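You operate a simulated robot arm through the tools that you are given. There is no shell and no other tool.

The job below is to be done with a simulated robot arm. You get a single attempt, and the scene is never put back.

JOB
Take the carton marked springs and put it on the top of steel shelf of machine two. Take the strip with green edge on the top of the steel table marked feeding and put it away on the upper shelf of green rack. Put the rubber piece marked side on top of the steel cap marked wide. Open the drawer marked cleaning, take the green pad with pale blue band from the inside of the drawer marked cleaning and leave it on top of the square board with green knob, then shut the cleaning. Take the orange chalk with purple band and leave it on top of the plug with purple grip. Open the drawer marked cord. The order is free. Set down upright: carton marked springs, orange chalk with purple band.

The check looks at the end state, three seconds after you hand in, the way a careful person would. Anything else that was tipped, shoved, dropped, spilled or broken makes it a failure. A push-on lid holds only when it is set on centred and level and pressed home; a screw cap is set on level and turned clockwise until tight.

ROBOT AND FRAMES
A 6-joint arm with a fingered hand on a trunk, on a base that drives. Base frame: it is fixed to the floor where the robot stands at the start and does not move with it; the origin is under the middle of the robot, x ahead of it, y to its left, z up. Units: mm, degrees, N and s.
Its first joint turns from -115.0 to 115.0 degrees. Places, roughly: drawer marked cleaning [-7700, -100, 400]; drawer marked cord [-8400, 7600, 300]; green pad with pale blue band (9x7x4 cm) [-7700, -100, 400]; orange chalk with purple band [-8750, 2250, 500]; plug with purple grip (5x5x11 cm) [-8500, 2200, 500]; rubber piece marked side [-4000, 2250, 750]; square board with green knob (20x20x6 cm) [-8600, 2500, 400]; steel cap marked wide [-3750, 2750, 750]; strip with green edge (24x8x2 cm) [-4200, 800, 800]; top of steel shelf of machine two (20x27 cm) [-1960, 1920, 960]; upper shelf of green rack (70x18 cm) [-1340, 3760, 880]. Payload 4 kg.
The tool frame sits at the grasp point between the pads (the TCP): z along the fingers, y along the line on which they close. The tips reach 26 mm beyond it. The gripper opens to 164 mm. The gripper's body begins 73 mm behind the TCP. The gripper is a hand of 5 fingers: y runs from the thumb to the fingers, the wrist lies at [0, 0, -239] in the tool frame.
Orientation is that of the tool frame in the base frame, as [roll, pitch, yaw] about the fixed x, y, z axes, in that order (R = Rz(yaw) Ry(pitch) Rx(roll)). With the fingers straight down and closing along the base's y, the tool's x points along the base's -x, its y along +y and its z along -z.

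CONTROLS
- The arm moves only by the tool servo_tool. Its argument "series" is a list of rows, each an object (a shift or turn left out is 0) with "xyz": the shift along the base's x, y, z in m, a list of three; "turn": the turn, a rotation vector about the base's x, y, z in rad, a list of three. In form: [{"xyz": [x, y, z], "turn": [rx, ry, rz]}, ...]. A call has 1 to 20 rows; each row shifts and turns the commanded pose from where the row before left it. Rows are played at 5 a second. More than 50 mm and 8.6 degrees between two rows, and nothing of the call is played. A pose out of reach is approached as far as the arm can. The call stops where the force on the tool passes 40 N (or 10 N more than at its start, if that is more) or the arm is blocked; 0.2 s more then pass. In this call time passes only in rows, and 0.2 s behind the last. It gives the time, the measured TCP pose, the force on the tool (base axes), the opening and the grip force at its end, in the units of the frame above (readings bear some noise), with the torque about the TCP (base axes, N m) and any sound that the robot's microphone picked up.
- Cameras (640 x 400 px; columns grow to the right, rows downward): "scene" is now at [14.7, 162.7, 1873.3]; the picture's right is [-0.30, -0.95, 0.00], its down [-0.72, 0.23, -0.66] and it looks along [0.62, -0.20, -0.75] (base axes); focal length 276 px, centre (320, 200). "wrist" rides on the gripper at [50, -70, -94] in the tool frame; the picture's right is [0.81, 0.59, 0.00], its down [-0.43, 0.60, -0.68] and it looks along [-0.40, 0.55, 0.74] (tool axes); focal length 270 px, centre (320, 200). There is no depth. A picture from a camera that has moved, and an enlarged one, comes with that camera's place and axes in the base frame and with its lens.
- snapshot(camera): a new picture of that camera. No time passes.
- lift_body(by): slides the trunk up (or, below 0, down) by that many mm; the arm and the scene camera ride with it, the base frame stays. It gives what a move gives, with no picture.
- steer(legs): drives the robot by 1 to 6 legs, each [ahead, left, turn to the left] in mm, mm and degrees, along the robot's own axes; the way and the turn of a leg run together, so that a leg with both is an arc; at most 1500 mm and 180 degrees a leg. The arm and the cameras ride along, it lands a little off, and it stops where it bumps. It gives what a move gives.
- move_fingers(finger1, finger2, finger3, finger4, thumb_bend): sets how far each is bent, from 0 (flat) to 1 (curled in); at 0.3 the hand is open as for a grip, at 0.7 the pads meet at the TCP. One left out holds its place. A second passes; each finger stops where it meets its share of the squeeze, and holds until it gets a number again. It is the only way to open and close the hand. It gives what a move gives, with no picture; readings hold the bend of each and the force on the fingers (four entries, about 0 where the hand has none), thumb and palm.
- turn_head(pan, tilt): turns the head with the scene camera to pan (to the left, within 155 degrees either way) and tilt (down, from -29 to 69), counted from straight ahead of the robot. It gives what a move gives.
- zoom(camera, box): a new picture of the part [left, top, right, bottom] of that camera's present view, enlarged. No time passes.
- close_job(): hands the job in; it is judged then, once.

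Places have to be worked out from the pictures, the camera data and where the tool is seen. Open the gripper and draw the arm clear of the work before you hand the job in, unless the task says otherwise.

The tools are called after ">>>" as name(argument=value, ...) on one line, values as JSON. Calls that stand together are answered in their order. servo_tool: Moves the arm, as the interface text tells. Its arguments: {"type":"object","properties":{"series":{"type":"array"}},"required":["series"]} The other tools are called the same way: lift_body (by) slides the trunk up or down; move_fingers (finger1, finger2, finger3, finger4, thumb_bend) moves the fingers one by one; steer (legs) drives the base; turn_head (pan, tilt) turns the head that bears the scene camera; snapshot (camera) takes a picture; zoom (camera, box) takes an enlarged picture of a part of a camera's view; close_job () hands the job in.

At the start:

```text
clock: 0.0
ee_pos: [348.3, -83.4, 1000.8]
tcp_rot: [-179.9, -0.1, -180.0]
wrist_force: [0.0, -0.5, -0.5]
wrist_torque: [0.03, -0.01, -0.03]
opening: 163.9
grip_force: 0.0
shape: jaw
bend: [0.3, 0.3, 0.3, 0.3, 0.3]
finger forces: [0.1, 0.0, 0.0, 0.0, 0.0, 0.0]
trunk travel left (down, up): [-925.0, 65.0]
robot x, y, heading: [2.6, -2.8, 0.2]
head pan, tilt: [-17.7, 49.0]
```

scene: 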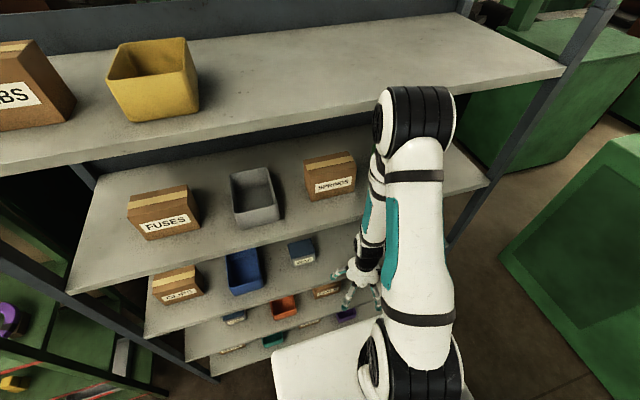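
wrist: 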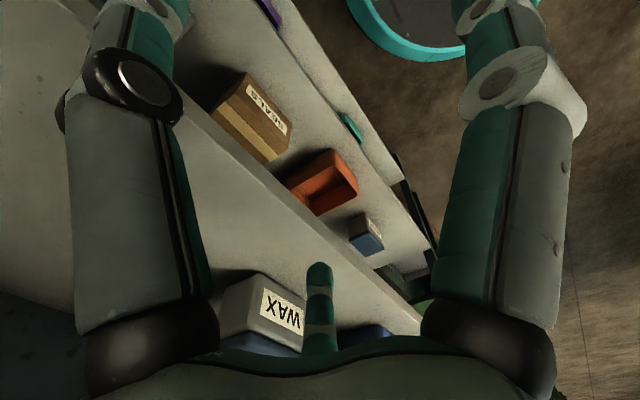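

The scene picture shows the carton marked springs on the second shelf in front of the robot, right behind the hand. I zoom on it to locate it better.

>>> zoom(camera="scene", box=[220, 120, 420, 320])

>>> snapshot(camera="wrist")

```text
2.00 times, centred on (320, 220) of scene
camera zoom: at [14.7, 162.7, 1873.3], right [-0.3, -0.95, 0.0], down [-0.72, 0.23, -0.66], along [0.62, -0.2, -0.75], focal length 553 px, centre (320, 160)
```

zoom: 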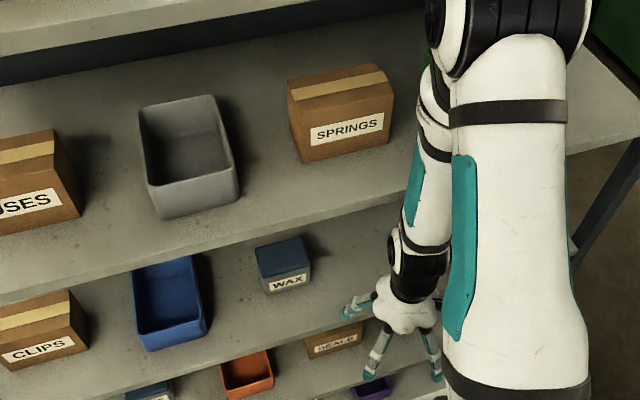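

```text
taken
camera wrist: at [297.6, -152.1, 1093.7], right [-0.81, 0.59, 0.0], down [0.43, 0.6, 0.68], along [0.4, 0.55, -0.74], focal length 270 px, centre (320, 200)
```

wrist: 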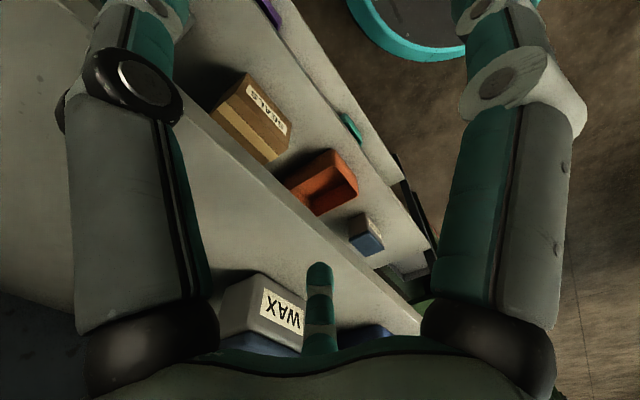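

The carton stands on the second shelf from the top; I need its distance, so I look around with the head first and then use parallax from a base or trunk move.

>>> turn_head(pan=0, tilt=30)

>>> snapshot(camera="scene")

>>> turn_head(pan=150, tilt=30)

>>> snapshot(camera="scene")

>>> turn_head(pan=-150, tilt=30)

>>> snapshot(camera="scene")

>>> turn_head(pan=85, tilt=30)

>>> snapshot(camera="scene")

>>> turn_head(pan=-85, tilt=30)

>>> snapshot(camera="scene")

```text
clock: 0.8
ee_pos: [348.9, -85.1, 999.3]
tcp_rot: [180.0, 0.1, -180.0]
wrist_force: [-0.1, 0.0, 0.6]
wrist_torque: [-0.01, 0.01, 0.05]
opening: 163.9
grip_force: 0.2
shape: jaw
bend: [0.3, 0.3, 0.3, 0.3, 0.3]
finger forces: [0.1, 0.0, 0.0, 0.0, 0.1, 0.0]
trunk travel left (down, up): [-925.0, 65.0]
robot x, y, heading: [3.3, 0.2, 0.2]
head pan, tilt: [0.0, 30.0]
```

```text
taken
camera scene: at [30.9, 186.2, 1901.4], right [0.0, -1.0, 0.0], down [-0.5, 0.0, -0.87], along [0.87, 0.0, -0.5], focal length 276 px, centre (320, 200)
```

scene: 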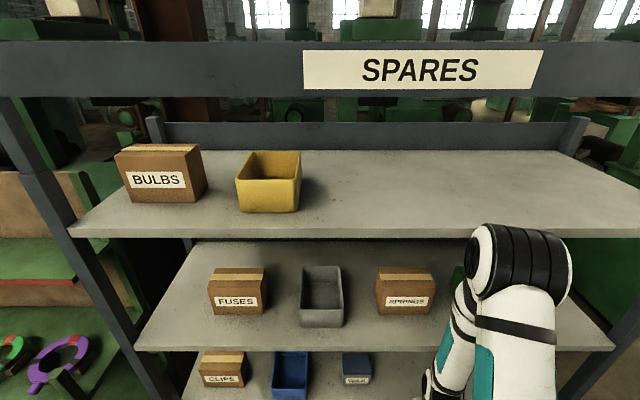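

```text
clock: 3.2
ee_pos: [349.3, -83.5, 999.6]
tcp_rot: [179.9, 0.0, 179.9]
wrist_force: [-0.6, -0.9, 0.2]
wrist_torque: [-0.02, 0.0, -0.04]
opening: 163.9
grip_force: 0.0
shape: jaw
bend: [0.3, 0.3, 0.3, 0.3, 0.3]
finger forces: [0.0, 0.0, 0.0, 0.0, 0.1, 0.1]
trunk travel left (down, up): [-925.0, 65.0]
robot x, y, heading: [0.7, 0.4, 0.2]
head pan, tilt: [150.0, 30.0]
```

```text
taken
camera scene: at [-137.9, 231.6, 1901.5], right [0.5, 0.87, 0.0], down [0.43, -0.25, -0.87], along [-0.75, 0.43, -0.5], focal length 276 px, centre (320, 200)
```

scene: 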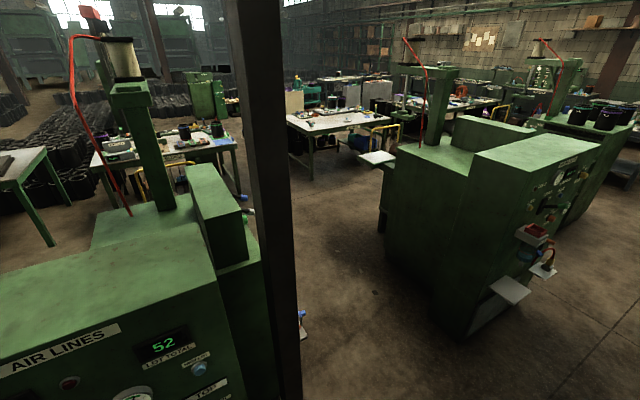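

```text
clock: 7.3
ee_pos: [349.9, -83.9, 1000.1]
tcp_rot: [180.0, 0.0, -179.9]
wrist_force: [-0.9, 0.8, -0.6]
wrist_torque: [0.0, 0.01, -0.01]
opening: 164.0
grip_force: 0.1
shape: jaw
bend: [0.3, 0.3, 0.3, 0.3, 0.3]
finger forces: [0.0, 0.1, 0.0, 0.0, 0.0, 0.0]
trunk travel left (down, up): [-925.0, 65.0]
robot x, y, heading: [1.8, -1.6, 0.0]
head pan, tilt: [-150.0, 30.0]
```

```text
taken
camera scene: at [-137.9, 141.1, 1901.5], right [-0.5, 0.87, 0.0], down [0.43, 0.25, -0.87], along [-0.75, -0.43, -0.5], focal length 276 px, centre (320, 200)
```

scene: 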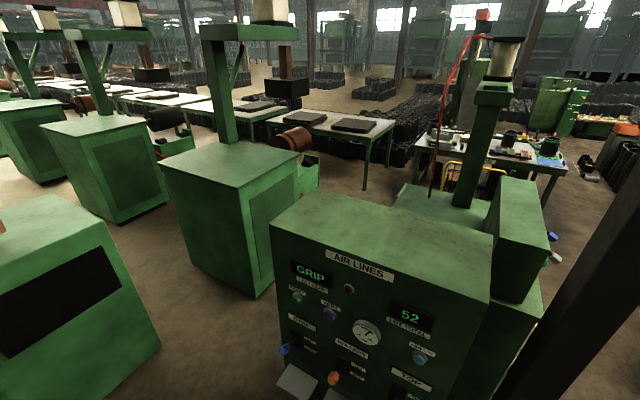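

```text
clock: 10.6
ee_pos: [348.6, -84.5, 1000.4]
tcp_rot: [-179.9, 0.0, 180.0]
wrist_force: [0.4, 0.9, -0.1]
wrist_torque: [-0.01, 0.02, -0.01]
opening: 163.9
grip_force: 0.1
shape: jaw
bend: [0.3, 0.3, 0.3, 0.3, 0.3]
finger forces: [0.0, 0.0, 0.1, 0.0, 0.1, 0.0]
trunk travel left (down, up): [-925.0, 65.0]
robot x, y, heading: [-0.9, 1.1, -0.3]
head pan, tilt: [85.0, 30.0]
```

```text
taken
camera scene: at [-51.6, 276.4, 1901.5], right [1.0, -0.09, 0.0], down [-0.04, -0.5, -0.87], along [0.08, 0.86, -0.5], focal length 276 px, centre (320, 200)
```

scene: 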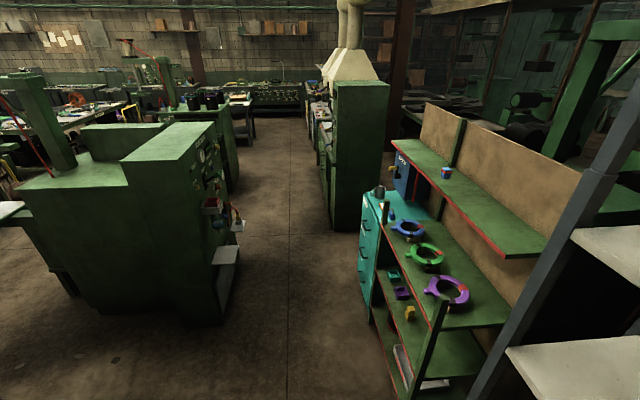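

```text
clock: 13.2
ee_pos: [349.8, -84.1, 999.8]
tcp_rot: [-180.0, 0.0, 180.0]
wrist_force: [-0.7, -0.2, -0.1]
wrist_torque: [-0.03, 0.02, 0.01]
opening: 164.2
grip_force: 0.1
shape: jaw
bend: [0.3, 0.3, 0.3, 0.3, 0.3]
finger forces: [0.1, 0.0, 0.0, 0.1, 0.0, 0.0]
trunk travel left (down, up): [-925.0, 65.0]
robot x, y, heading: [2.3, 0.3, -0.1]
head pan, tilt: [-85.0, 30.0]
```

```text
taken
camera scene: at [-51.6, 96.2, 1901.5], right [-1.0, -0.09, 0.0], down [-0.04, 0.5, -0.87], along [0.08, -0.86, -0.5], focal length 276 px, centre (320, 200)
```

scene: 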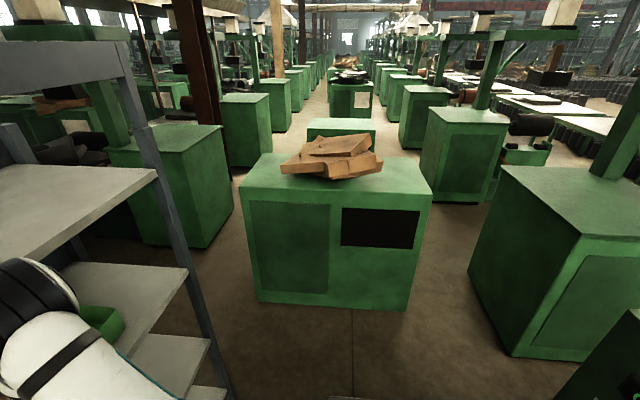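

The corridor behind holds a machine about half a metre away, and machine two's shelf is on its far side. I shift the base left for parallax so I can fix the carton and shelf heights.

>>> steer(legs=[[0, 200, 0]])

>>> turn_head(pan=-20, tilt=40)

>>> snapshot(camera="scene")

>>> snapshot(camera="wrist")

```text
clock: 14.8
ee_pos: [348.8, 112.3, 1000.2]
tcp_rot: [-179.9, 0.0, 179.9]
wrist_force: [-0.1, -0.3, -0.3]
wrist_torque: [0.0, 0.02, -0.01]
opening: 164.0
grip_force: 0.0
shape: jaw
bend: [0.3, 0.3, 0.3, 0.3, 0.3]
finger forces: [0.1, 0.0, 0.0, 0.1, 0.1, 0.0]
trunk travel left (down, up): [-925.0, 65.0]
robot x, y, heading: [-0.2, 195.7, -0.1]
head pan, tilt: [-85.0, 30.0]
```

```text
clock: 16.1
ee_pos: [349.3, 111.4, 998.5]
tcp_rot: [-180.0, 0.0, 179.8]
wrist_force: [-0.1, -1.3, -0.2]
wrist_torque: [0.02, -0.01, 0.0]
opening: 163.8
grip_force: 0.0
shape: jaw
bend: [0.3, 0.3, 0.3, 0.3, 0.3]
finger forces: [0.0, 0.0, 0.0, 0.0, 0.1, 0.1]
trunk travel left (down, up): [-925.0, 65.0]
robot x, y, heading: [2.6, 197.7, -0.0]
head pan, tilt: [-20.0, 40.0]
```

```text
taken
camera scene: at [20.9, 353.4, 1886.2], right [-0.35, -0.94, 0.0], down [-0.6, 0.22, -0.77], along [0.72, -0.26, -0.64], focal length 276 px, centre (320, 200)
```

scene: 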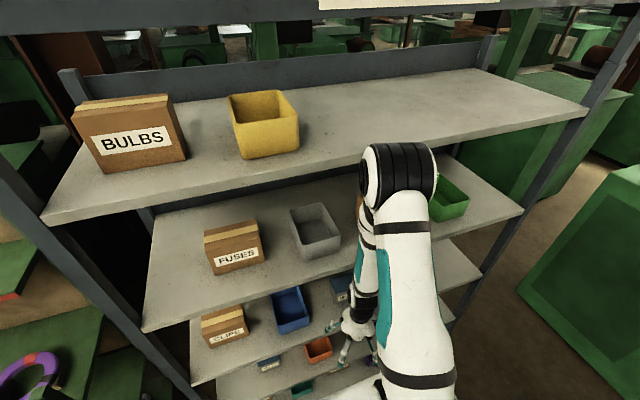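

```text
taken
camera wrist: at [297.5, 43.3, 1093.7], right [-0.81, 0.59, 0.0], down [0.43, 0.59, 0.68], along [0.4, 0.55, -0.74], focal length 270 px, centre (320, 200)
```

wrist: 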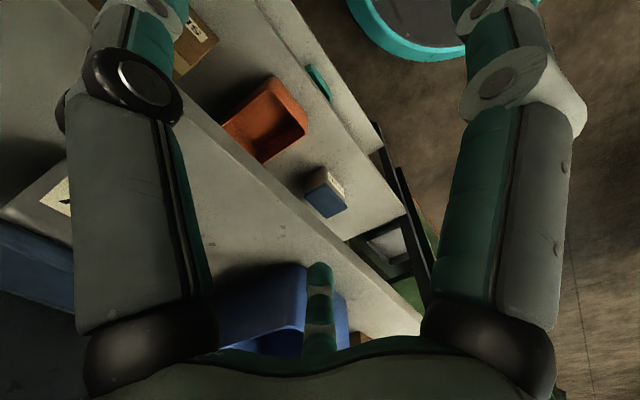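

Shelf 2 comes out at z≈1280 with its front edge at x≈412, and the springs carton's front spans about y −104..30 at x≈510. I back off a bit so that I can swing the hand up to point forward and down.

>>> steer(legs=[[-120, 0, 0]])

>>> servo_tool(series=[{"xyz": [0, 0, 0.03], "turn": [0, -0.13, 0]}, {"xyz": [0, 0, 0.03], "turn": [0, -0.13, 0]}, {"xyz": [0, 0, 0.03], "turn": [0, -0.13, 0]}, {"xyz": [0, 0, 0.03], "turn": [0, -0.13, 0]}, {"xyz": [0, 0, 0.03], "turn": [0, -0.13, 0]}, {"xyz": [0, 0, 0.03], "turn": [0, -0.135, 0]}])

>>> snapshot(camera="scene")

>>> snapshot(camera="wrist")

```text
clock: 17.4
ee_pos: [226.3, 112.5, 999.7]
tcp_rot: [180.0, 0.1, 179.7]
wrist_force: [0.1, -0.6, 0.4]
wrist_torque: [0.0, 0.0, 0.0]
opening: 164.0
grip_force: 0.1
shape: jaw
bend: [0.3, 0.3, 0.3, 0.3, 0.3]
finger forces: [0.0, 0.1, 0.1, 0.0, 0.1, 0.1]
trunk travel left (down, up): [-925.0, 65.0]
robot x, y, heading: [-125.5, 199.1, -0.6]
head pan, tilt: [-20.0, 40.0]
```

```text
clock: 18.8
ee_pos: [348.7, 53.9, 1133.8]
tcp_rot: [179.7, 45.0, 179.6]
wrist_force: [0.3, 0.8, 0.4]
wrist_torque: [0.05, 0.01, 0.03]
opening: 164.0
grip_force: 0.1
shape: jaw
bend: [0.3, 0.3, 0.3, 0.3, 0.3]
finger forces: [0.2, 0.0, 0.0, 0.1, 0.0, 0.0]
out of reach, approached as far as the arm can: row 2, 3, 4, 5, 6
trunk travel left (down, up): [-925.0, 65.0]
robot x, y, heading: [-120.3, 198.4, -0.3]
head pan, tilt: [-20.0, 40.0]
```

```text
taken
camera scene: at [-100.1, 353.0, 1886.2], right [-0.35, -0.94, 0.0], down [-0.6, 0.22, -0.77], along [0.72, -0.26, -0.64], focal length 276 px, centre (320, 200)
```

scene: 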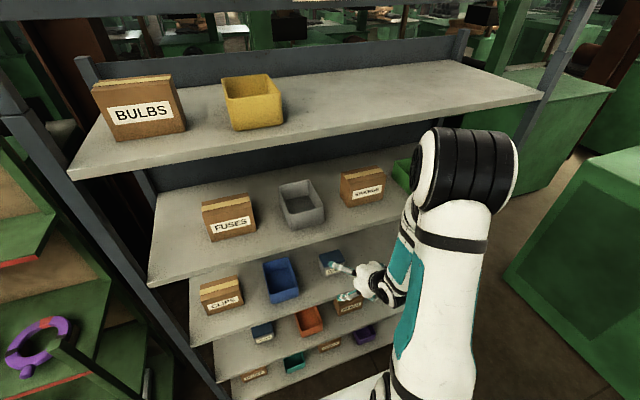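

```text
taken
camera wrist: at [246.5, -14.1, 1163.1], right [-0.57, 0.59, -0.57], down [-0.17, 0.59, 0.79], along [0.8, 0.55, -0.24], focal length 270 px, centre (320, 200)
```

wrist: 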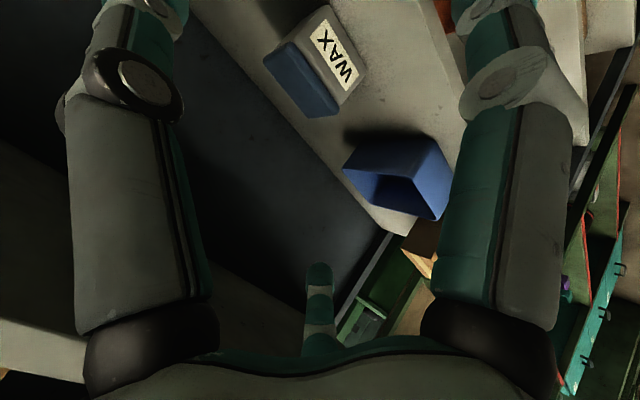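

The hand now points 45° forward and down (the arm could not come closer than x≈349). The springs carton is visible again, so I zoom in to triangulate it.

>>> zoom(camera="scene", box=[282, 130, 442, 230])

```text
4.00 times, centred on (362, 180) of scene
camera zoom: at [-100.1, 353.0, 1886.2], right [-0.35, -0.94, 0.0], down [-0.6, 0.22, -0.77], along [0.72, -0.26, -0.64], focal length 1106 px, centre (152, 280)
```

zoom: 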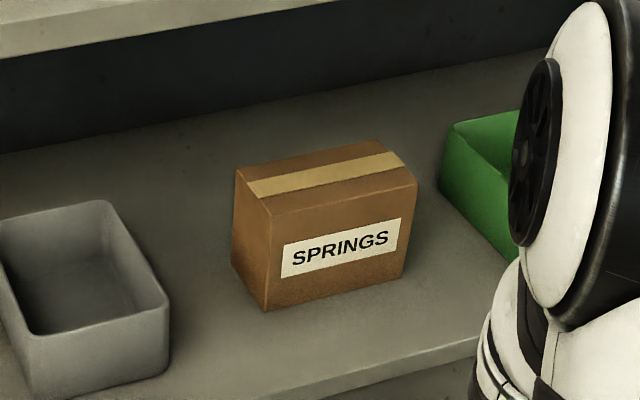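

Triangulated: shelf top z≈1284, carton front face x≈503, y −95..32, top z≈1383, depth ≈65 mm. I back the hand height up and slide the base right so the arm lines up with the carton, still clear of the shelves.

>>> servo_tool(series=[{"xyz": [0, 0, 0.04]}, {"xyz": [0, 0, 0.04]}, {"xyz": [0, 0, 0.04]}])

```text
clock: 19.6
ee_pos: [355.6, 46.9, 1250.2]
tcp_rot: [179.7, 45.0, 179.7]
wrist_force: [-20.9, 0.8, -0.1]
wrist_torque: [-0.04, -0.38, -0.53]
opening: 162.2
grip_force: 0.0
shape: jaw
bend: [0.3, 0.3, 0.3, 0.41, 0.3]
finger forces: [0.1, 0.0, 0.0, 20.5, 0.1, 0.0]
out of reach, approached as far as the arm can: row 1, 2
trunk travel left (down, up): [-925.0, 65.0]
robot x, y, heading: [-122.7, 198.5, -0.4]
head pan, tilt: [-20.0, 40.0]
```

Finger 4 is pressing on the shelf's front edge (20 N), so I back the base away at once.

>>> steer(legs=[[-70, 0, 0]])

>>> snapshot(camera="scene")

```text
clock: 20.6
ee_pos: [290.6, 45.5, 1249.9]
tcp_rot: [179.9, 45.0, 179.4]
wrist_force: [0.6, -1.1, 0.1]
wrist_torque: [0.01, 0.0, 0.0]
opening: 163.9
grip_force: 0.2
shape: jaw
bend: [0.3, 0.3, 0.3, 0.3, 0.3]
finger forces: [0.0, 0.0, 0.0, 0.1, 0.1, 0.0]
trunk travel left (down, up): [-925.0, 65.0]
robot x, y, heading: [-189.3, 198.1, -0.6]
head pan, tilt: [-20.0, 40.0]
```

```text
taken
camera scene: at [-170.4, 354.1, 1886.2], right [-0.35, -0.94, 0.0], down [-0.6, 0.22, -0.77], along [0.72, -0.27, -0.64], focal length 276 px, centre (320, 200)
```

scene: 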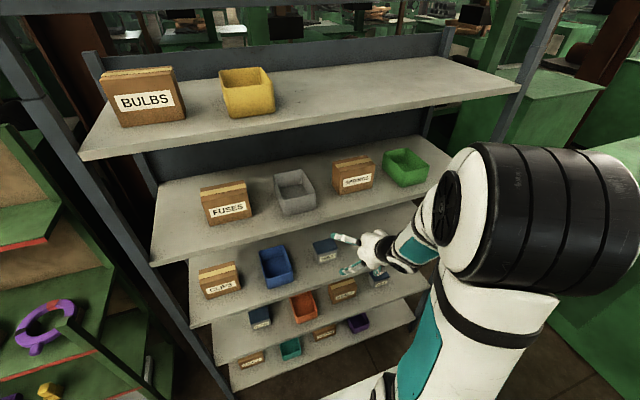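

The hand is clear again. I raise it towards approach height while centring it on the arm's axis.

>>> servo_tool(series=[{"xyz": [0, 0.02, 0.04]}, {"xyz": [0, 0.02, 0.04]}, {"xyz": [0, 0.015, 0.04]}, {"xyz": [0, 0.01, 0.04]}, {"xyz": [0, 0, 0.03]}])

>>> snapshot(camera="scene")

```text
clock: 21.8
ee_pos: [328.4, 96.4, 1423.6]
tcp_rot: [179.8, 44.9, 179.5]
wrist_force: [0.4, -0.5, 0.2]
wrist_torque: [0.02, 0.0, 0.01]
opening: 164.0
grip_force: 0.1
shape: jaw
bend: [0.3, 0.3, 0.3, 0.3, 0.3]
finger forces: [0.0, 0.0, 0.0, 0.0, 0.0, 0.0]
out of reach, approached as far as the arm can: row 1, 3, 4, 5
trunk travel left (down, up): [-925.0, 65.0]
robot x, y, heading: [-188.2, 198.1, -0.3]
head pan, tilt: [-20.0, 40.0]
```

```text
taken
camera scene: at [-168.4, 354.3, 1886.1], right [-0.35, -0.94, 0.0], down [-0.6, 0.22, -0.77], along [0.72, -0.27, -0.64], focal length 276 px, centre (320, 200)
```

scene: 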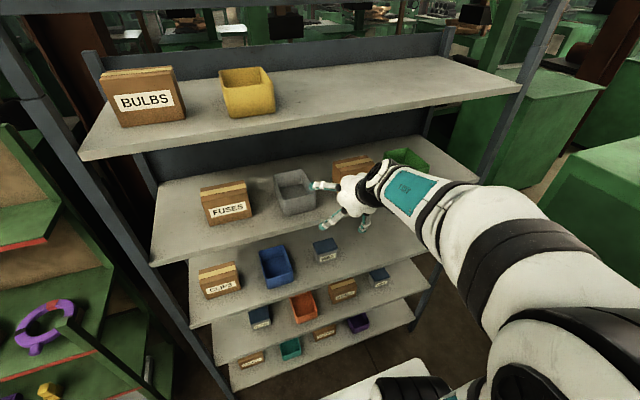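

The arm's nearest reach at this height is about 516 mm ahead of the base, so I slide the base right to line up the hand with the carton's centre (y≈−32) and look through the wrist camera.

>>> steer(legs=[[0, -128, 0.4]])

>>> snapshot(camera="wrist")

>>> snapshot(camera="scene")

```text
clock: 23.0
ee_pos: [328.7, -30.0, 1422.3]
tcp_rot: [179.7, 44.8, 179.9]
wrist_force: [0.7, -0.1, -0.2]
wrist_torque: [0.02, 0.01, 0.01]
opening: 163.7
grip_force: 0.1
shape: jaw
bend: [0.3, 0.3, 0.3, 0.3, 0.3]
finger forces: [0.0, 0.1, 0.0, 0.1, 0.0, 0.0]
trunk travel left (down, up): [-925.0, 65.0]
robot x, y, heading: [-192.2, 69.1, -0.1]
head pan, tilt: [-20.0, 40.0]
```

```text
taken
camera wrist: at [226.1, -98.4, 1453.1], right [-0.58, 0.59, -0.57], down [-0.17, 0.59, 0.79], along [0.8, 0.55, -0.24], focal length 270 px, centre (320, 200)
```

wrist: 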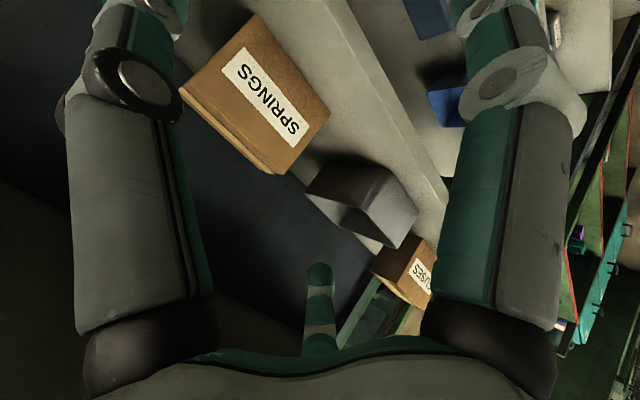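

```text
taken
camera scene: at [-169.6, 223.6, 1886.3], right [-0.34, -0.94, 0.0], down [-0.6, 0.22, -0.77], along [0.72, -0.26, -0.64], focal length 276 px, centre (320, 200)
```

scene: 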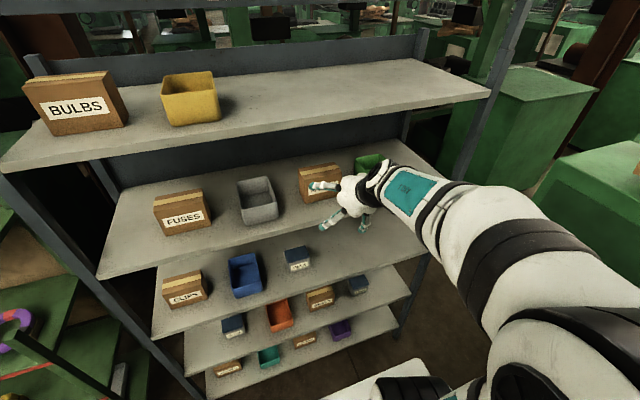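

The carton lies right ahead of the hand in the wrist view and matches my coordinates. I lower the hand to grasp height z≈1352, still in front of the shelf edge.

>>> servo_tool(series=[{"xyz": [0, 0, -0.0175]}, {"xyz": [0, 0, -0.0175]}, {"xyz": [0, 0, -0.0175]}, {"xyz": [0, 0, -0.0175]}])

>>> steer(legs=[[90, 0, 0]])

>>> snapshot(camera="wrist")

>>> snapshot(camera="scene")

```text
clock: 24.0
ee_pos: [330.3, -27.7, 1353.0]
tcp_rot: [179.7, 44.7, -180.0]
wrist_force: [-0.3, 0.0, -0.4]
wrist_torque: [0.02, -0.02, 0.04]
opening: 164.0
grip_force: 0.1
shape: jaw
bend: [0.3, 0.3, 0.3, 0.3, 0.3]
finger forces: [0.0, 0.1, 0.0, 0.0, 0.0, 0.1]
trunk travel left (down, up): [-925.0, 65.0]
robot x, y, heading: [-192.7, 67.4, 0.0]
head pan, tilt: [-20.0, 40.0]
```

```text
clock: 25.1
ee_pos: [420.8, -27.5, 1351.7]
tcp_rot: [179.7, 44.8, 180.0]
wrist_force: [0.3, 0.0, -0.6]
wrist_torque: [-0.03, -0.03, 0.02]
opening: 163.6
grip_force: 0.1
shape: jaw
bend: [0.3, 0.3, 0.3, 0.3, 0.3]
finger forces: [0.0, 0.0, 0.0, 0.1, 0.0, 0.1]
trunk travel left (down, up): [-925.0, 65.0]
robot x, y, heading: [-98.5, 68.5, -0.1]
head pan, tilt: [-20.0, 40.0]
```

```text
taken
camera wrist: at [319.4, -95.9, 1382.6], right [-0.58, 0.59, -0.57], down [-0.17, 0.59, 0.79], along [0.8, 0.55, -0.24], focal length 270 px, centre (320, 200)
```

wrist: 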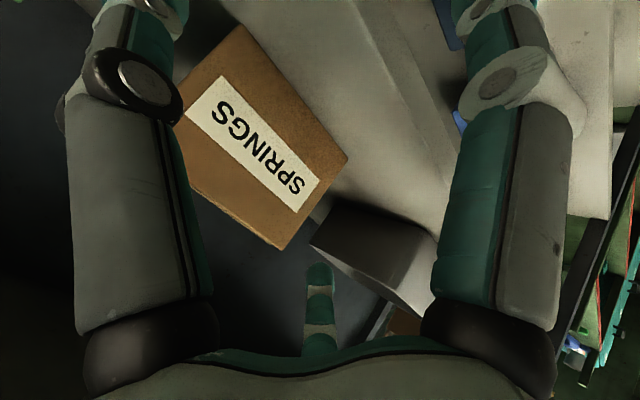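

```text
taken
camera scene: at [-77.2, 225.5, 1886.1], right [-0.34, -0.94, 0.0], down [-0.61, 0.22, -0.77], along [0.72, -0.26, -0.64], focal length 276 px, centre (320, 200)
```

scene: 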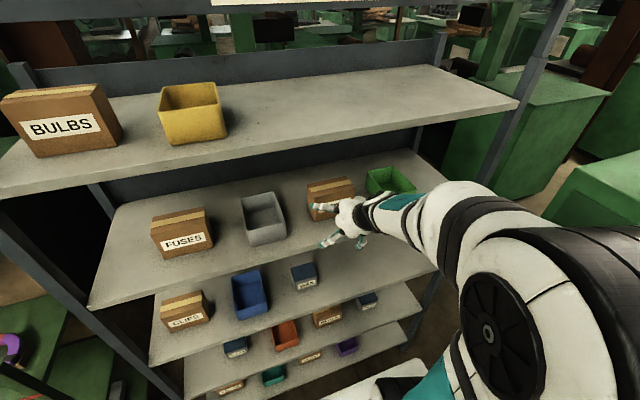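

I zoom on the hand to understand how the fingers are laid out relative to the carton.

>>> zoom(camera="scene", box=[270, 150, 430, 250])

```text
4.00 times, centred on (350, 200) of scene
camera zoom: at [-77.2, 225.5, 1886.1], right [-0.34, -0.94, 0.0], down [-0.61, 0.22, -0.77], along [0.72, -0.26, -0.64], focal length 1106 px, centre (200, 200)
```

zoom: 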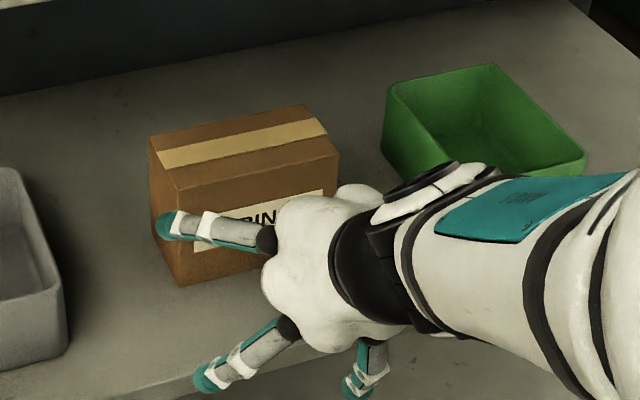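

The zoom shows five fingers spaced evenly round the palm (thumb at tool −y, fingers 2/3 opposite, fingers 1/4 at the sides). A better grip is with the thumb at the lower front, fingers 1/4 on the carton's ends and 2/3 behind it, so I back off and roll the hand 90° about its own axis.

>>> steer(legs=[[-95, 0, 0]])

>>> servo_tool(series=[{"turn": [0.0926, 0, -0.0926]}, {"turn": [0.0926, 0, -0.0926]}, {"turn": [0.0926, 0, -0.0926]}, {"turn": [0.0926, 0, -0.0926]}, {"turn": [0.0926, 0, -0.0926]}, {"turn": [0.0926, 0, -0.0926]}, {"turn": [0.0926, 0, -0.0926]}, {"turn": [0.0926, 0, -0.0926]}, {"turn": [0.0926, 0, -0.0926]}, {"turn": [0.0926, 0, -0.0926]}, {"turn": [0.0926, 0, -0.0926]}, {"turn": [0.0926, 0, -0.0926]}])

>>> move_fingers(thumb_bend=0)

>>> snapshot(camera="wrist")

>>> snapshot(camera="scene")

```text
clock: 26.3
ee_pos: [323.3, -27.2, 1353.3]
tcp_rot: [179.7, 44.9, 180.0]
wrist_force: [0.8, -0.1, 0.1]
wrist_torque: [-0.02, 0.01, -0.02]
opening: 163.7
grip_force: 0.0
shape: jaw
bend: [0.3, 0.3, 0.3, 0.3, 0.3]
finger forces: [0.0, 0.1, 0.1, 0.1, 0.0, 0.0]
trunk travel left (down, up): [-925.0, 65.0]
robot x, y, heading: [-199.8, 65.7, 0.3]
head pan, tilt: [-20.0, 40.0]
```

```text
clock: 28.9
ee_pos: [323.8, -27.3, 1351.5]
tcp_rot: [134.7, -0.2, 89.9]
wrist_force: [-0.2, 0.5, 0.2]
wrist_torque: [-0.01, -0.02, 0.01]
opening: 163.9
grip_force: 0.1
shape: jaw
bend: [0.3, 0.3, 0.3, 0.3, 0.3]
finger forces: [0.0, 0.0, 0.0, 0.0, 0.0, 0.1]
trunk travel left (down, up): [-925.0, 65.0]
robot x, y, heading: [-194.9, 66.5, 0.1]
head pan, tilt: [-20.0, 40.0]
```

```text
clock: 29.9
ee_pos: [322.9, -27.8, 1352.3]
tcp_rot: [134.7, -0.2, 90.0]
wrist_force: [-0.1, -0.1, -0.1]
wrist_torque: [-0.01, -0.04, 0.02]
opening: 111.2
grip_force: 0.1
shape: fingers
bend: [0.3, 0.3, 0.3, 0.3, 0.0]
finger forces: [0.1, 0.0, 0.1, 0.0, 0.1, 0.1]
trunk travel left (down, up): [-925.0, 65.0]
robot x, y, heading: [-196.2, 65.1, 0.0]
head pan, tilt: [-20.0, 40.0]
```

```text
taken
camera wrist: at [207.6, 23.7, 1369.0], right [0.41, 0.81, 0.42], down [-0.06, -0.43, 0.9], along [0.91, -0.4, -0.13], focal length 270 px, centre (320, 200)
```

wrist: 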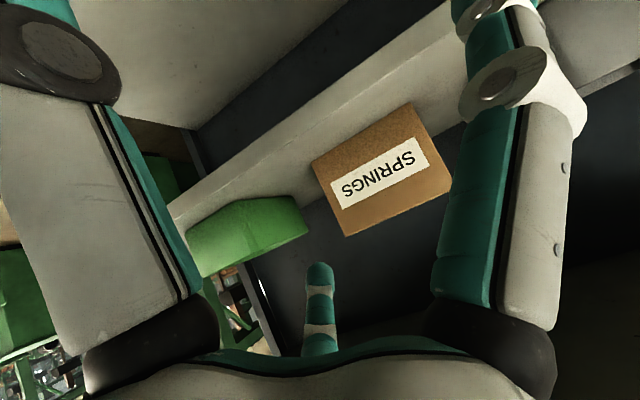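

```text
taken
camera scene: at [-175.2, 225.2, 1886.2], right [-0.34, -0.94, 0.0], down [-0.6, 0.22, -0.77], along [0.72, -0.26, -0.64], focal length 276 px, centre (320, 200)
```

scene: 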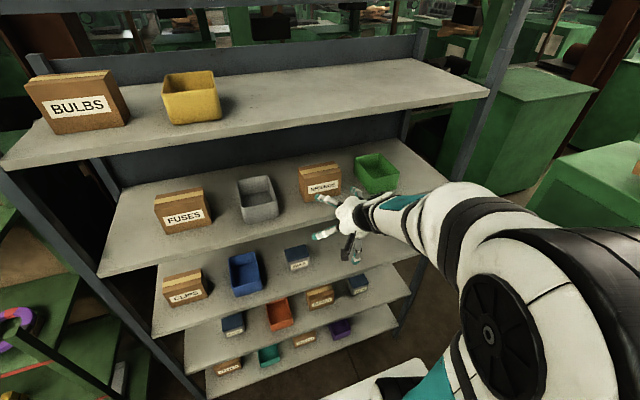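

The roll worked and the thumb moved outwards a bit. I zoom on the hand to see how far the thumb sticks out.

>>> zoom(camera="scene", box=[270, 160, 430, 260])

```text
4.00 times, centred on (350, 210) of scene
camera zoom: at [-175.2, 225.2, 1886.2], right [-0.34, -0.94, 0.0], down [-0.6, 0.22, -0.77], along [0.72, -0.26, -0.64], focal length 1106 px, centre (200, 160)
```

zoom: 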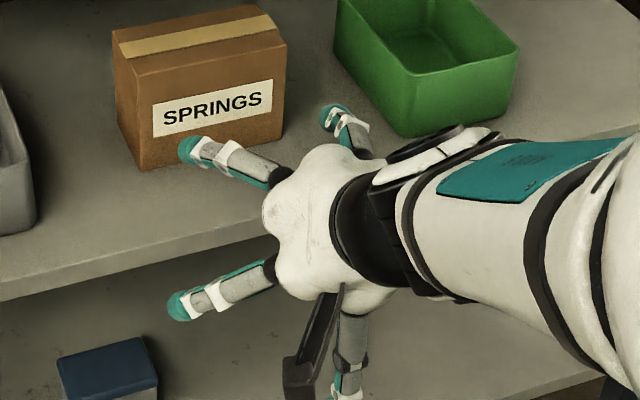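

The thumb's tip at bend 0 sits about 90 mm behind and 68 mm below the TCP, so I raise the hand to z≈1372, open all fingers a little wider, centre on y≈−33 and drive forward partway.

>>> move_fingers(finger1=0.2, finger2=0.2, finger3=0.2, finger4=0.2, thumb_bend=0)

>>> servo_tool(series=[{"xyz": [0, -0.003, 0.01]}, {"xyz": [0, -0.003, 0.01]}])

>>> steer(legs=[[140, 0, 0]])

>>> snapshot(camera="wrist")

>>> zoom(camera="scene", box=[270, 160, 430, 260])

```text
clock: 30.9
ee_pos: [324.1, -27.9, 1351.8]
tcp_rot: [134.8, -0.1, 90.0]
wrist_force: [-0.2, -0.3, -0.1]
wrist_torque: [-0.03, -0.03, -0.02]
opening: 116.3
grip_force: 0.0
shape: fingers
bend: [0.2, 0.2, 0.2, 0.2, 0.0]
finger forces: [0.1, 0.0, 0.0, 0.0, 0.0, 0.0]
trunk travel left (down, up): [-925.0, 65.0]
robot x, y, heading: [-195.6, 73.0, 0.2]
head pan, tilt: [-20.0, 40.0]
```

```text
clock: 31.5
ee_pos: [324.5, -33.3, 1372.1]
tcp_rot: [134.7, -0.2, 90.0]
wrist_force: [-0.8, -0.3, 0.1]
wrist_torque: [-0.02, 0.01, -0.02]
opening: 116.4
grip_force: 0.0
shape: fingers
bend: [0.2, 0.2, 0.2, 0.2, 0.0]
finger forces: [0.1, 0.0, 0.1, 0.0, 0.0, 0.1]
trunk travel left (down, up): [-925.0, 65.0]
robot x, y, heading: [-197.1, 65.9, -0.2]
head pan, tilt: [-20.0, 40.0]
```

```text
clock: 32.8
ee_pos: [465.3, -32.6, 1370.8]
tcp_rot: [134.7, -0.2, 90.1]
wrist_force: [0.8, -0.3, -0.3]
wrist_torque: [0.0, 0.01, -0.02]
opening: 116.2
grip_force: 0.1
shape: fingers
bend: [0.2, 0.2, 0.2, 0.2, 0.0]
finger forces: [0.0, 0.0, 0.0, 0.1, 0.1, 0.0]
trunk travel left (down, up): [-925.0, 65.0]
robot x, y, heading: [-52.6, 67.8, 0.0]
head pan, tilt: [-20.0, 40.0]
```

```text
taken
camera wrist: at [350.2, 19.1, 1389.0], right [0.41, 0.81, 0.42], down [-0.06, -0.43, 0.9], along [0.91, -0.4, -0.13], focal length 270 px, centre (320, 200)
```

wrist: 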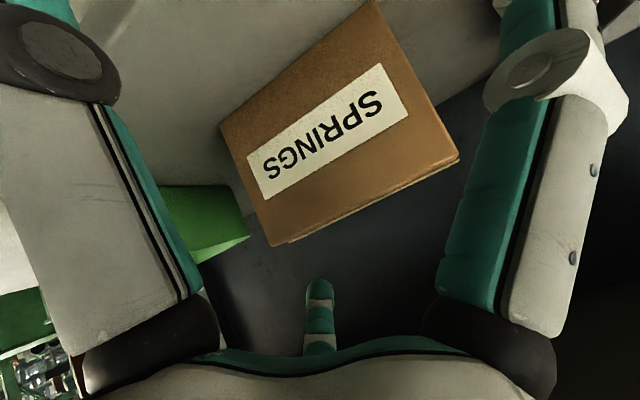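

```text
4.00 times, centred on (350, 210) of scene
camera zoom: at [-33.1, 225.8, 1886.1], right [-0.34, -0.94, 0.0], down [-0.61, 0.22, -0.77], along [0.72, -0.26, -0.64], focal length 1106 px, centre (200, 160)
```

zoom: 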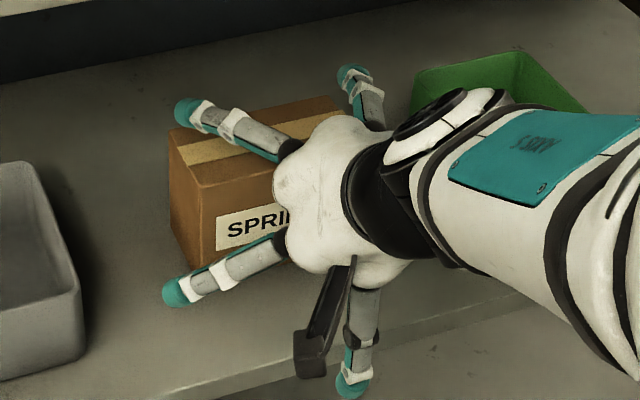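

The hand is lined up: the finger at the left clears the carton's left end and the thumb is above the shelf edge. I move forward 66 mm with the arm.

>>> servo_tool(series=[{"xyz": [0.014, 0, 0]}, {"xyz": [0.014, 0, 0]}, {"xyz": [0.014, 0, 0]}, {"xyz": [0.014, 0, 0]}, {"xyz": [0.011, 0, 0]}])

>>> snapshot(camera="wrist")

>>> zoom(camera="scene", box=[270, 150, 430, 250])

```text
clock: 34.0
ee_pos: [533.1, -31.5, 1371.5]
tcp_rot: [134.7, -0.1, 90.1]
wrist_force: [-2.0, -0.9, 6.2]
wrist_torque: [-0.05, 0.79, 0.06]
opening: 117.3
grip_force: 3.4
shape: fingers
bend: [0.2, 0.2, 0.2, 0.2, 0.0]
finger forces: [0.1, 0.0, 0.0, 0.1, 7.0, 0.0]
trunk travel left (down, up): [-925.0, 65.0]
robot x, y, heading: [-54.2, 70.6, -0.0]
head pan, tilt: [-20.0, 40.0]
```

```text
taken
camera wrist: at [417.0, 20.1, 1388.7], right [0.41, 0.81, 0.42], down [-0.06, -0.43, 0.9], along [0.91, -0.4, -0.13], focal length 270 px, centre (320, 200)
```

wrist: 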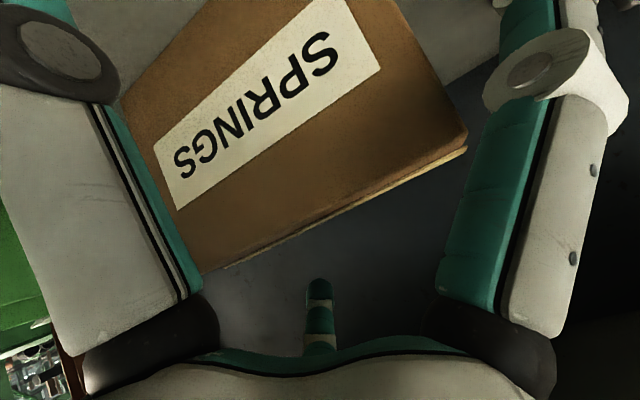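

```text
4.00 times, centred on (350, 200) of scene
camera zoom: at [-36.1, 225.7, 1886.3], right [-0.34, -0.94, 0.0], down [-0.6, 0.22, -0.77], along [0.72, -0.26, -0.64], focal length 1106 px, centre (200, 200)
```

zoom: 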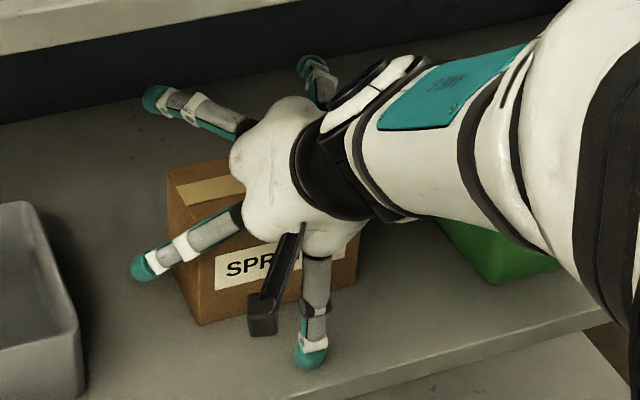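

The thumb is lightly touching the shelf top (7 N), so I raise the hand 10 mm and then close fingers 1 and 4 on the carton's ends.

>>> servo_tool(series=[{"xyz": [0, -0.001, 0.01]}])

>>> move_fingers(finger1=0.6, finger4=0.6)

>>> snapshot(camera="wrist")

>>> zoom(camera="scene", box=[270, 150, 430, 250])

```text
clock: 34.4
ee_pos: [533.8, -31.5, 1381.4]
tcp_rot: [134.7, -0.1, 90.0]
wrist_force: [-1.2, -0.1, 0.1]
wrist_torque: [0.01, -0.01, -0.02]
opening: 116.5
grip_force: 0.1
shape: fingers
bend: [0.2, 0.2, 0.2, 0.2, 0.0]
finger forces: [0.0, 0.1, 0.1, 0.0, 0.0, 0.1]
trunk travel left (down, up): [-925.0, 65.0]
robot x, y, heading: [-54.5, 70.4, 0.2]
head pan, tilt: [-20.0, 40.0]
```

```text
clock: 35.4
ee_pos: [533.4, -33.5, 1381.1]
tcp_rot: [134.6, -0.2, 90.1]
wrist_force: [0.1, -0.4, 1.2]
wrist_torque: [0.0, -0.03, 0.0]
opening: 110.4
grip_force: 17.5
shape: fingers
bend: [0.36, 0.2, 0.2, 0.36, 0.0]
finger forces: [17.4, 0.0, 0.0, 17.5, 0.0, 0.1]
trunk travel left (down, up): [-925.0, 65.0]
robot x, y, heading: [-56.4, 69.2, 0.3]
head pan, tilt: [-20.0, 40.0]
```

```text
taken
camera wrist: at [417.5, 18.5, 1398.4], right [0.41, 0.81, 0.42], down [-0.06, -0.44, 0.9], along [0.91, -0.4, -0.13], focal length 270 px, centre (320, 200)
```

wrist: 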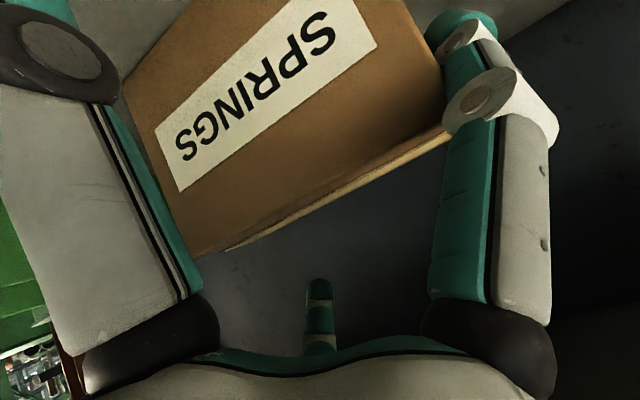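

```text
4.00 times, centred on (350, 200) of scene
camera zoom: at [-34.6, 225.6, 1886.2], right [-0.34, -0.94, 0.0], down [-0.6, 0.22, -0.77], along [0.72, -0.26, -0.64], focal length 1106 px, centre (200, 200)
```

zoom: 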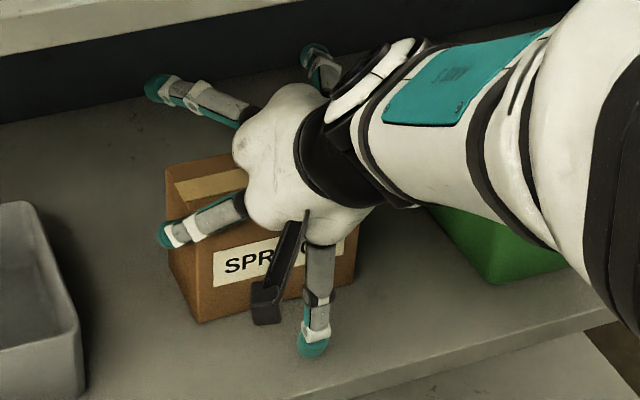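

Fingers 1 and 4 hold the ends with 17.5 N each. I lift 14 mm to test the hold.

>>> servo_tool(series=[{"xyz": [0, 0, 0.007]}, {"xyz": [0, 0, 0.007]}])

>>> snapshot(camera="wrist")

>>> zoom(camera="scene", box=[270, 150, 430, 250])

```text
clock: 36.0
ee_pos: [531.6, -32.9, 1395.9]
tcp_rot: [134.7, -0.1, 90.1]
wrist_force: [0.4, -0.6, -1.8]
wrist_torque: [0.03, 0.02, -0.01]
opening: 110.4
grip_force: 17.1
shape: fingers
bend: [0.36, 0.2, 0.2, 0.36, 0.0]
finger forces: [17.7, 0.0, 0.0, 17.6, 0.0, 0.0]
trunk travel left (down, up): [-925.0, 65.0]
robot x, y, heading: [-55.7, 68.8, 0.1]
head pan, tilt: [-20.0, 40.0]
```

```text
taken
camera wrist: at [416.4, 18.2, 1412.3], right [0.41, 0.81, 0.42], down [-0.06, -0.43, 0.9], along [0.91, -0.4, -0.13], focal length 270 px, centre (320, 200)
```

wrist: 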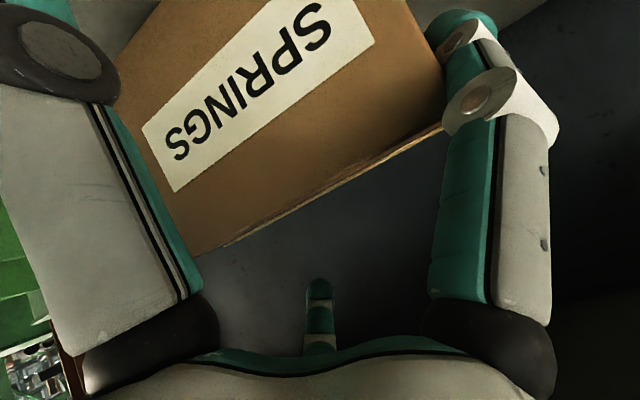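

```text
4.00 times, centred on (350, 200) of scene
camera zoom: at [-34.9, 225.7, 1886.1], right [-0.34, -0.94, 0.0], down [-0.6, 0.22, -0.77], along [0.72, -0.26, -0.64], focal length 1106 px, centre (200, 200)
```

zoom: 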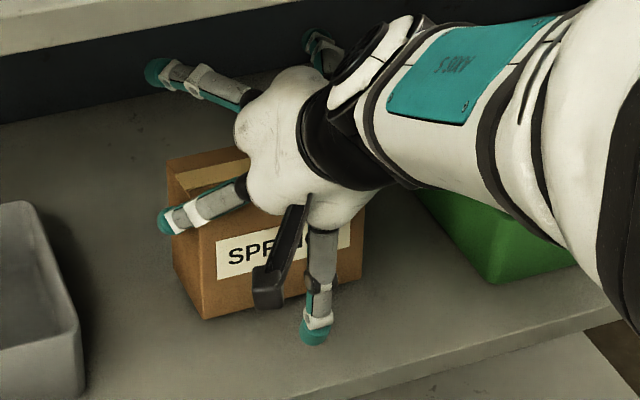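

The carton came up with the hand (about 2 N load, ends still held at 17.6 N). I drive straight back out of the rack with it.

>>> steer(legs=[[-60, 0, 0]])

>>> zoom(camera="scene", box=[270, 150, 430, 250])

```text
clock: 37.0
ee_pos: [471.5, -33.4, 1397.2]
tcp_rot: [134.6, -0.1, 90.2]
wrist_force: [-1.1, 0.1, -2.2]
wrist_torque: [0.02, -0.03, 0.0]
opening: 110.2
grip_force: 17.0
shape: fingers
bend: [0.36, 0.2, 0.2, 0.36, 0.0]
finger forces: [17.5, 0.0, 0.0, 17.5, 0.0, 0.1]
trunk travel left (down, up): [-925.0, 65.0]
robot x, y, heading: [-116.6, 69.2, 0.1]
head pan, tilt: [-20.0, 40.0]
```

```text
4.00 times, centred on (350, 200) of scene
camera zoom: at [-97.4, 225.3, 1886.2], right [-0.34, -0.94, 0.0], down [-0.6, 0.22, -0.77], along [0.72, -0.26, -0.64], focal length 1106 px, centre (200, 200)
```

zoom: 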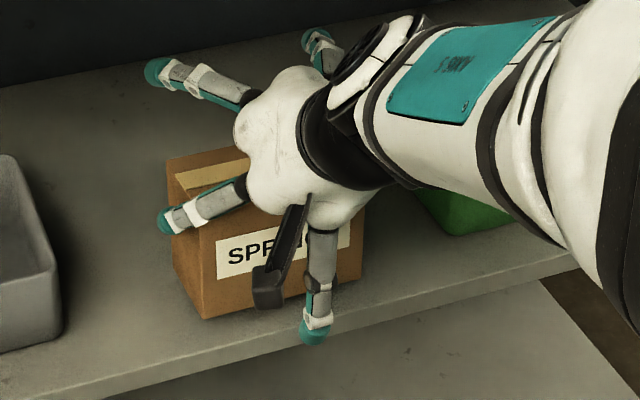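

The carton rides steadily. I back the base to x≈−190, then bring fingers 2/3 in a little (not touching) and pull the arm back so everything clears the rack.

>>> steer(legs=[[-72, 0, 0]])

>>> move_fingers(finger2=0.36, finger3=0.36)

>>> servo_tool(series=[{"xyz": [-0.015, 0, 0.0]}, {"xyz": [-0.015, 0, 0.0]}, {"xyz": [-0.015, 0, 0.0]}, {"xyz": [-0.01, 0, 0.0]}])

>>> snapshot(camera="scene")

>>> snapshot(camera="wrist")

```text
clock: 38.0
ee_pos: [397.7, -33.0, 1394.7]
tcp_rot: [134.5, -0.1, 90.4]
wrist_force: [-0.7, -0.2, -1.6]
wrist_torque: [-0.01, 0.0, 0.0]
opening: 110.2
grip_force: 17.8
shape: fingers
bend: [0.36, 0.2, 0.2, 0.36, 0.0]
finger forces: [17.5, 0.0, 0.0, 17.5, 0.1, 0.0]
trunk travel left (down, up): [-925.0, 65.0]
robot x, y, heading: [-187.6, 63.8, 0.6]
head pan, tilt: [-20.0, 40.0]
```

```text
clock: 39.0
ee_pos: [399.6, -31.6, 1396.3]
tcp_rot: [134.7, -0.1, 90.3]
wrist_force: [-0.8, 0.1, -2.7]
wrist_torque: [-0.01, 0.02, -0.01]
opening: 110.6
grip_force: 18.0
shape: fingers
bend: [0.36, 0.36, 0.36, 0.36, 0.0]
finger forces: [17.4, 0.1, 0.0, 17.4, 0.0, 0.0]
trunk travel left (down, up): [-925.0, 65.0]
robot x, y, heading: [-188.4, 69.9, 0.4]
head pan, tilt: [-20.0, 40.0]
```

```text
clock: 40.0
ee_pos: [344.8, -32.8, 1396.9]
tcp_rot: [134.7, -0.1, 90.3]
wrist_force: [-0.4, -0.1, -1.7]
wrist_torque: [0.02, 0.02, 0.02]
opening: 110.3
grip_force: 16.8
shape: fingers
bend: [0.36, 0.36, 0.36, 0.36, 0.0]
finger forces: [17.4, 0.0, 0.0, 17.4, 0.0, 0.1]
trunk travel left (down, up): [-925.0, 65.0]
robot x, y, heading: [-189.7, 67.9, 0.3]
head pan, tilt: [-20.0, 40.0]
```

```text
taken
camera scene: at [-169.0, 225.2, 1886.1], right [-0.34, -0.94, 0.0], down [-0.61, 0.22, -0.77], along [0.72, -0.26, -0.64], focal length 276 px, centre (320, 200)
```

scene: 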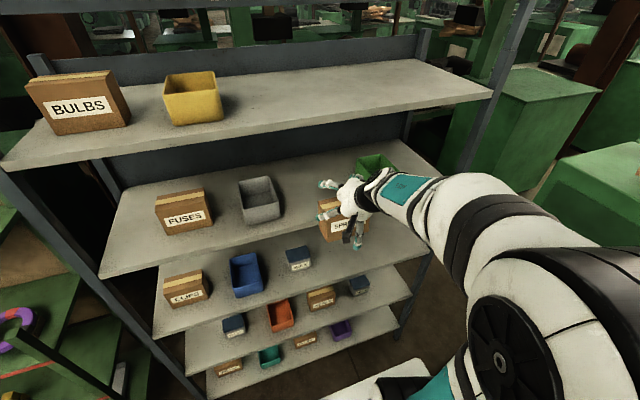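

```text
taken
camera wrist: at [228.3, 18.5, 1413.2], right [0.41, 0.81, 0.42], down [-0.06, -0.43, 0.9], along [0.91, -0.39, -0.13], focal length 270 px, centre (320, 200)
```

wrist: 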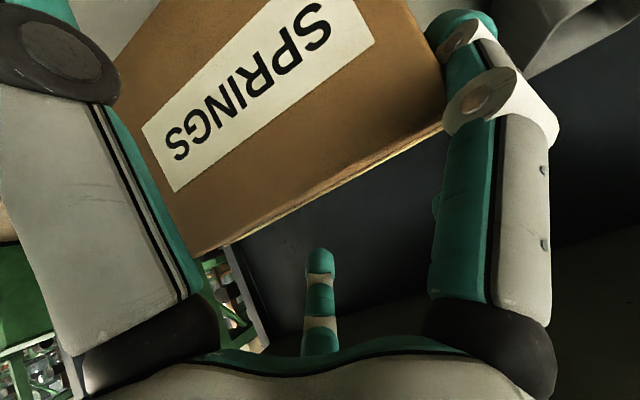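

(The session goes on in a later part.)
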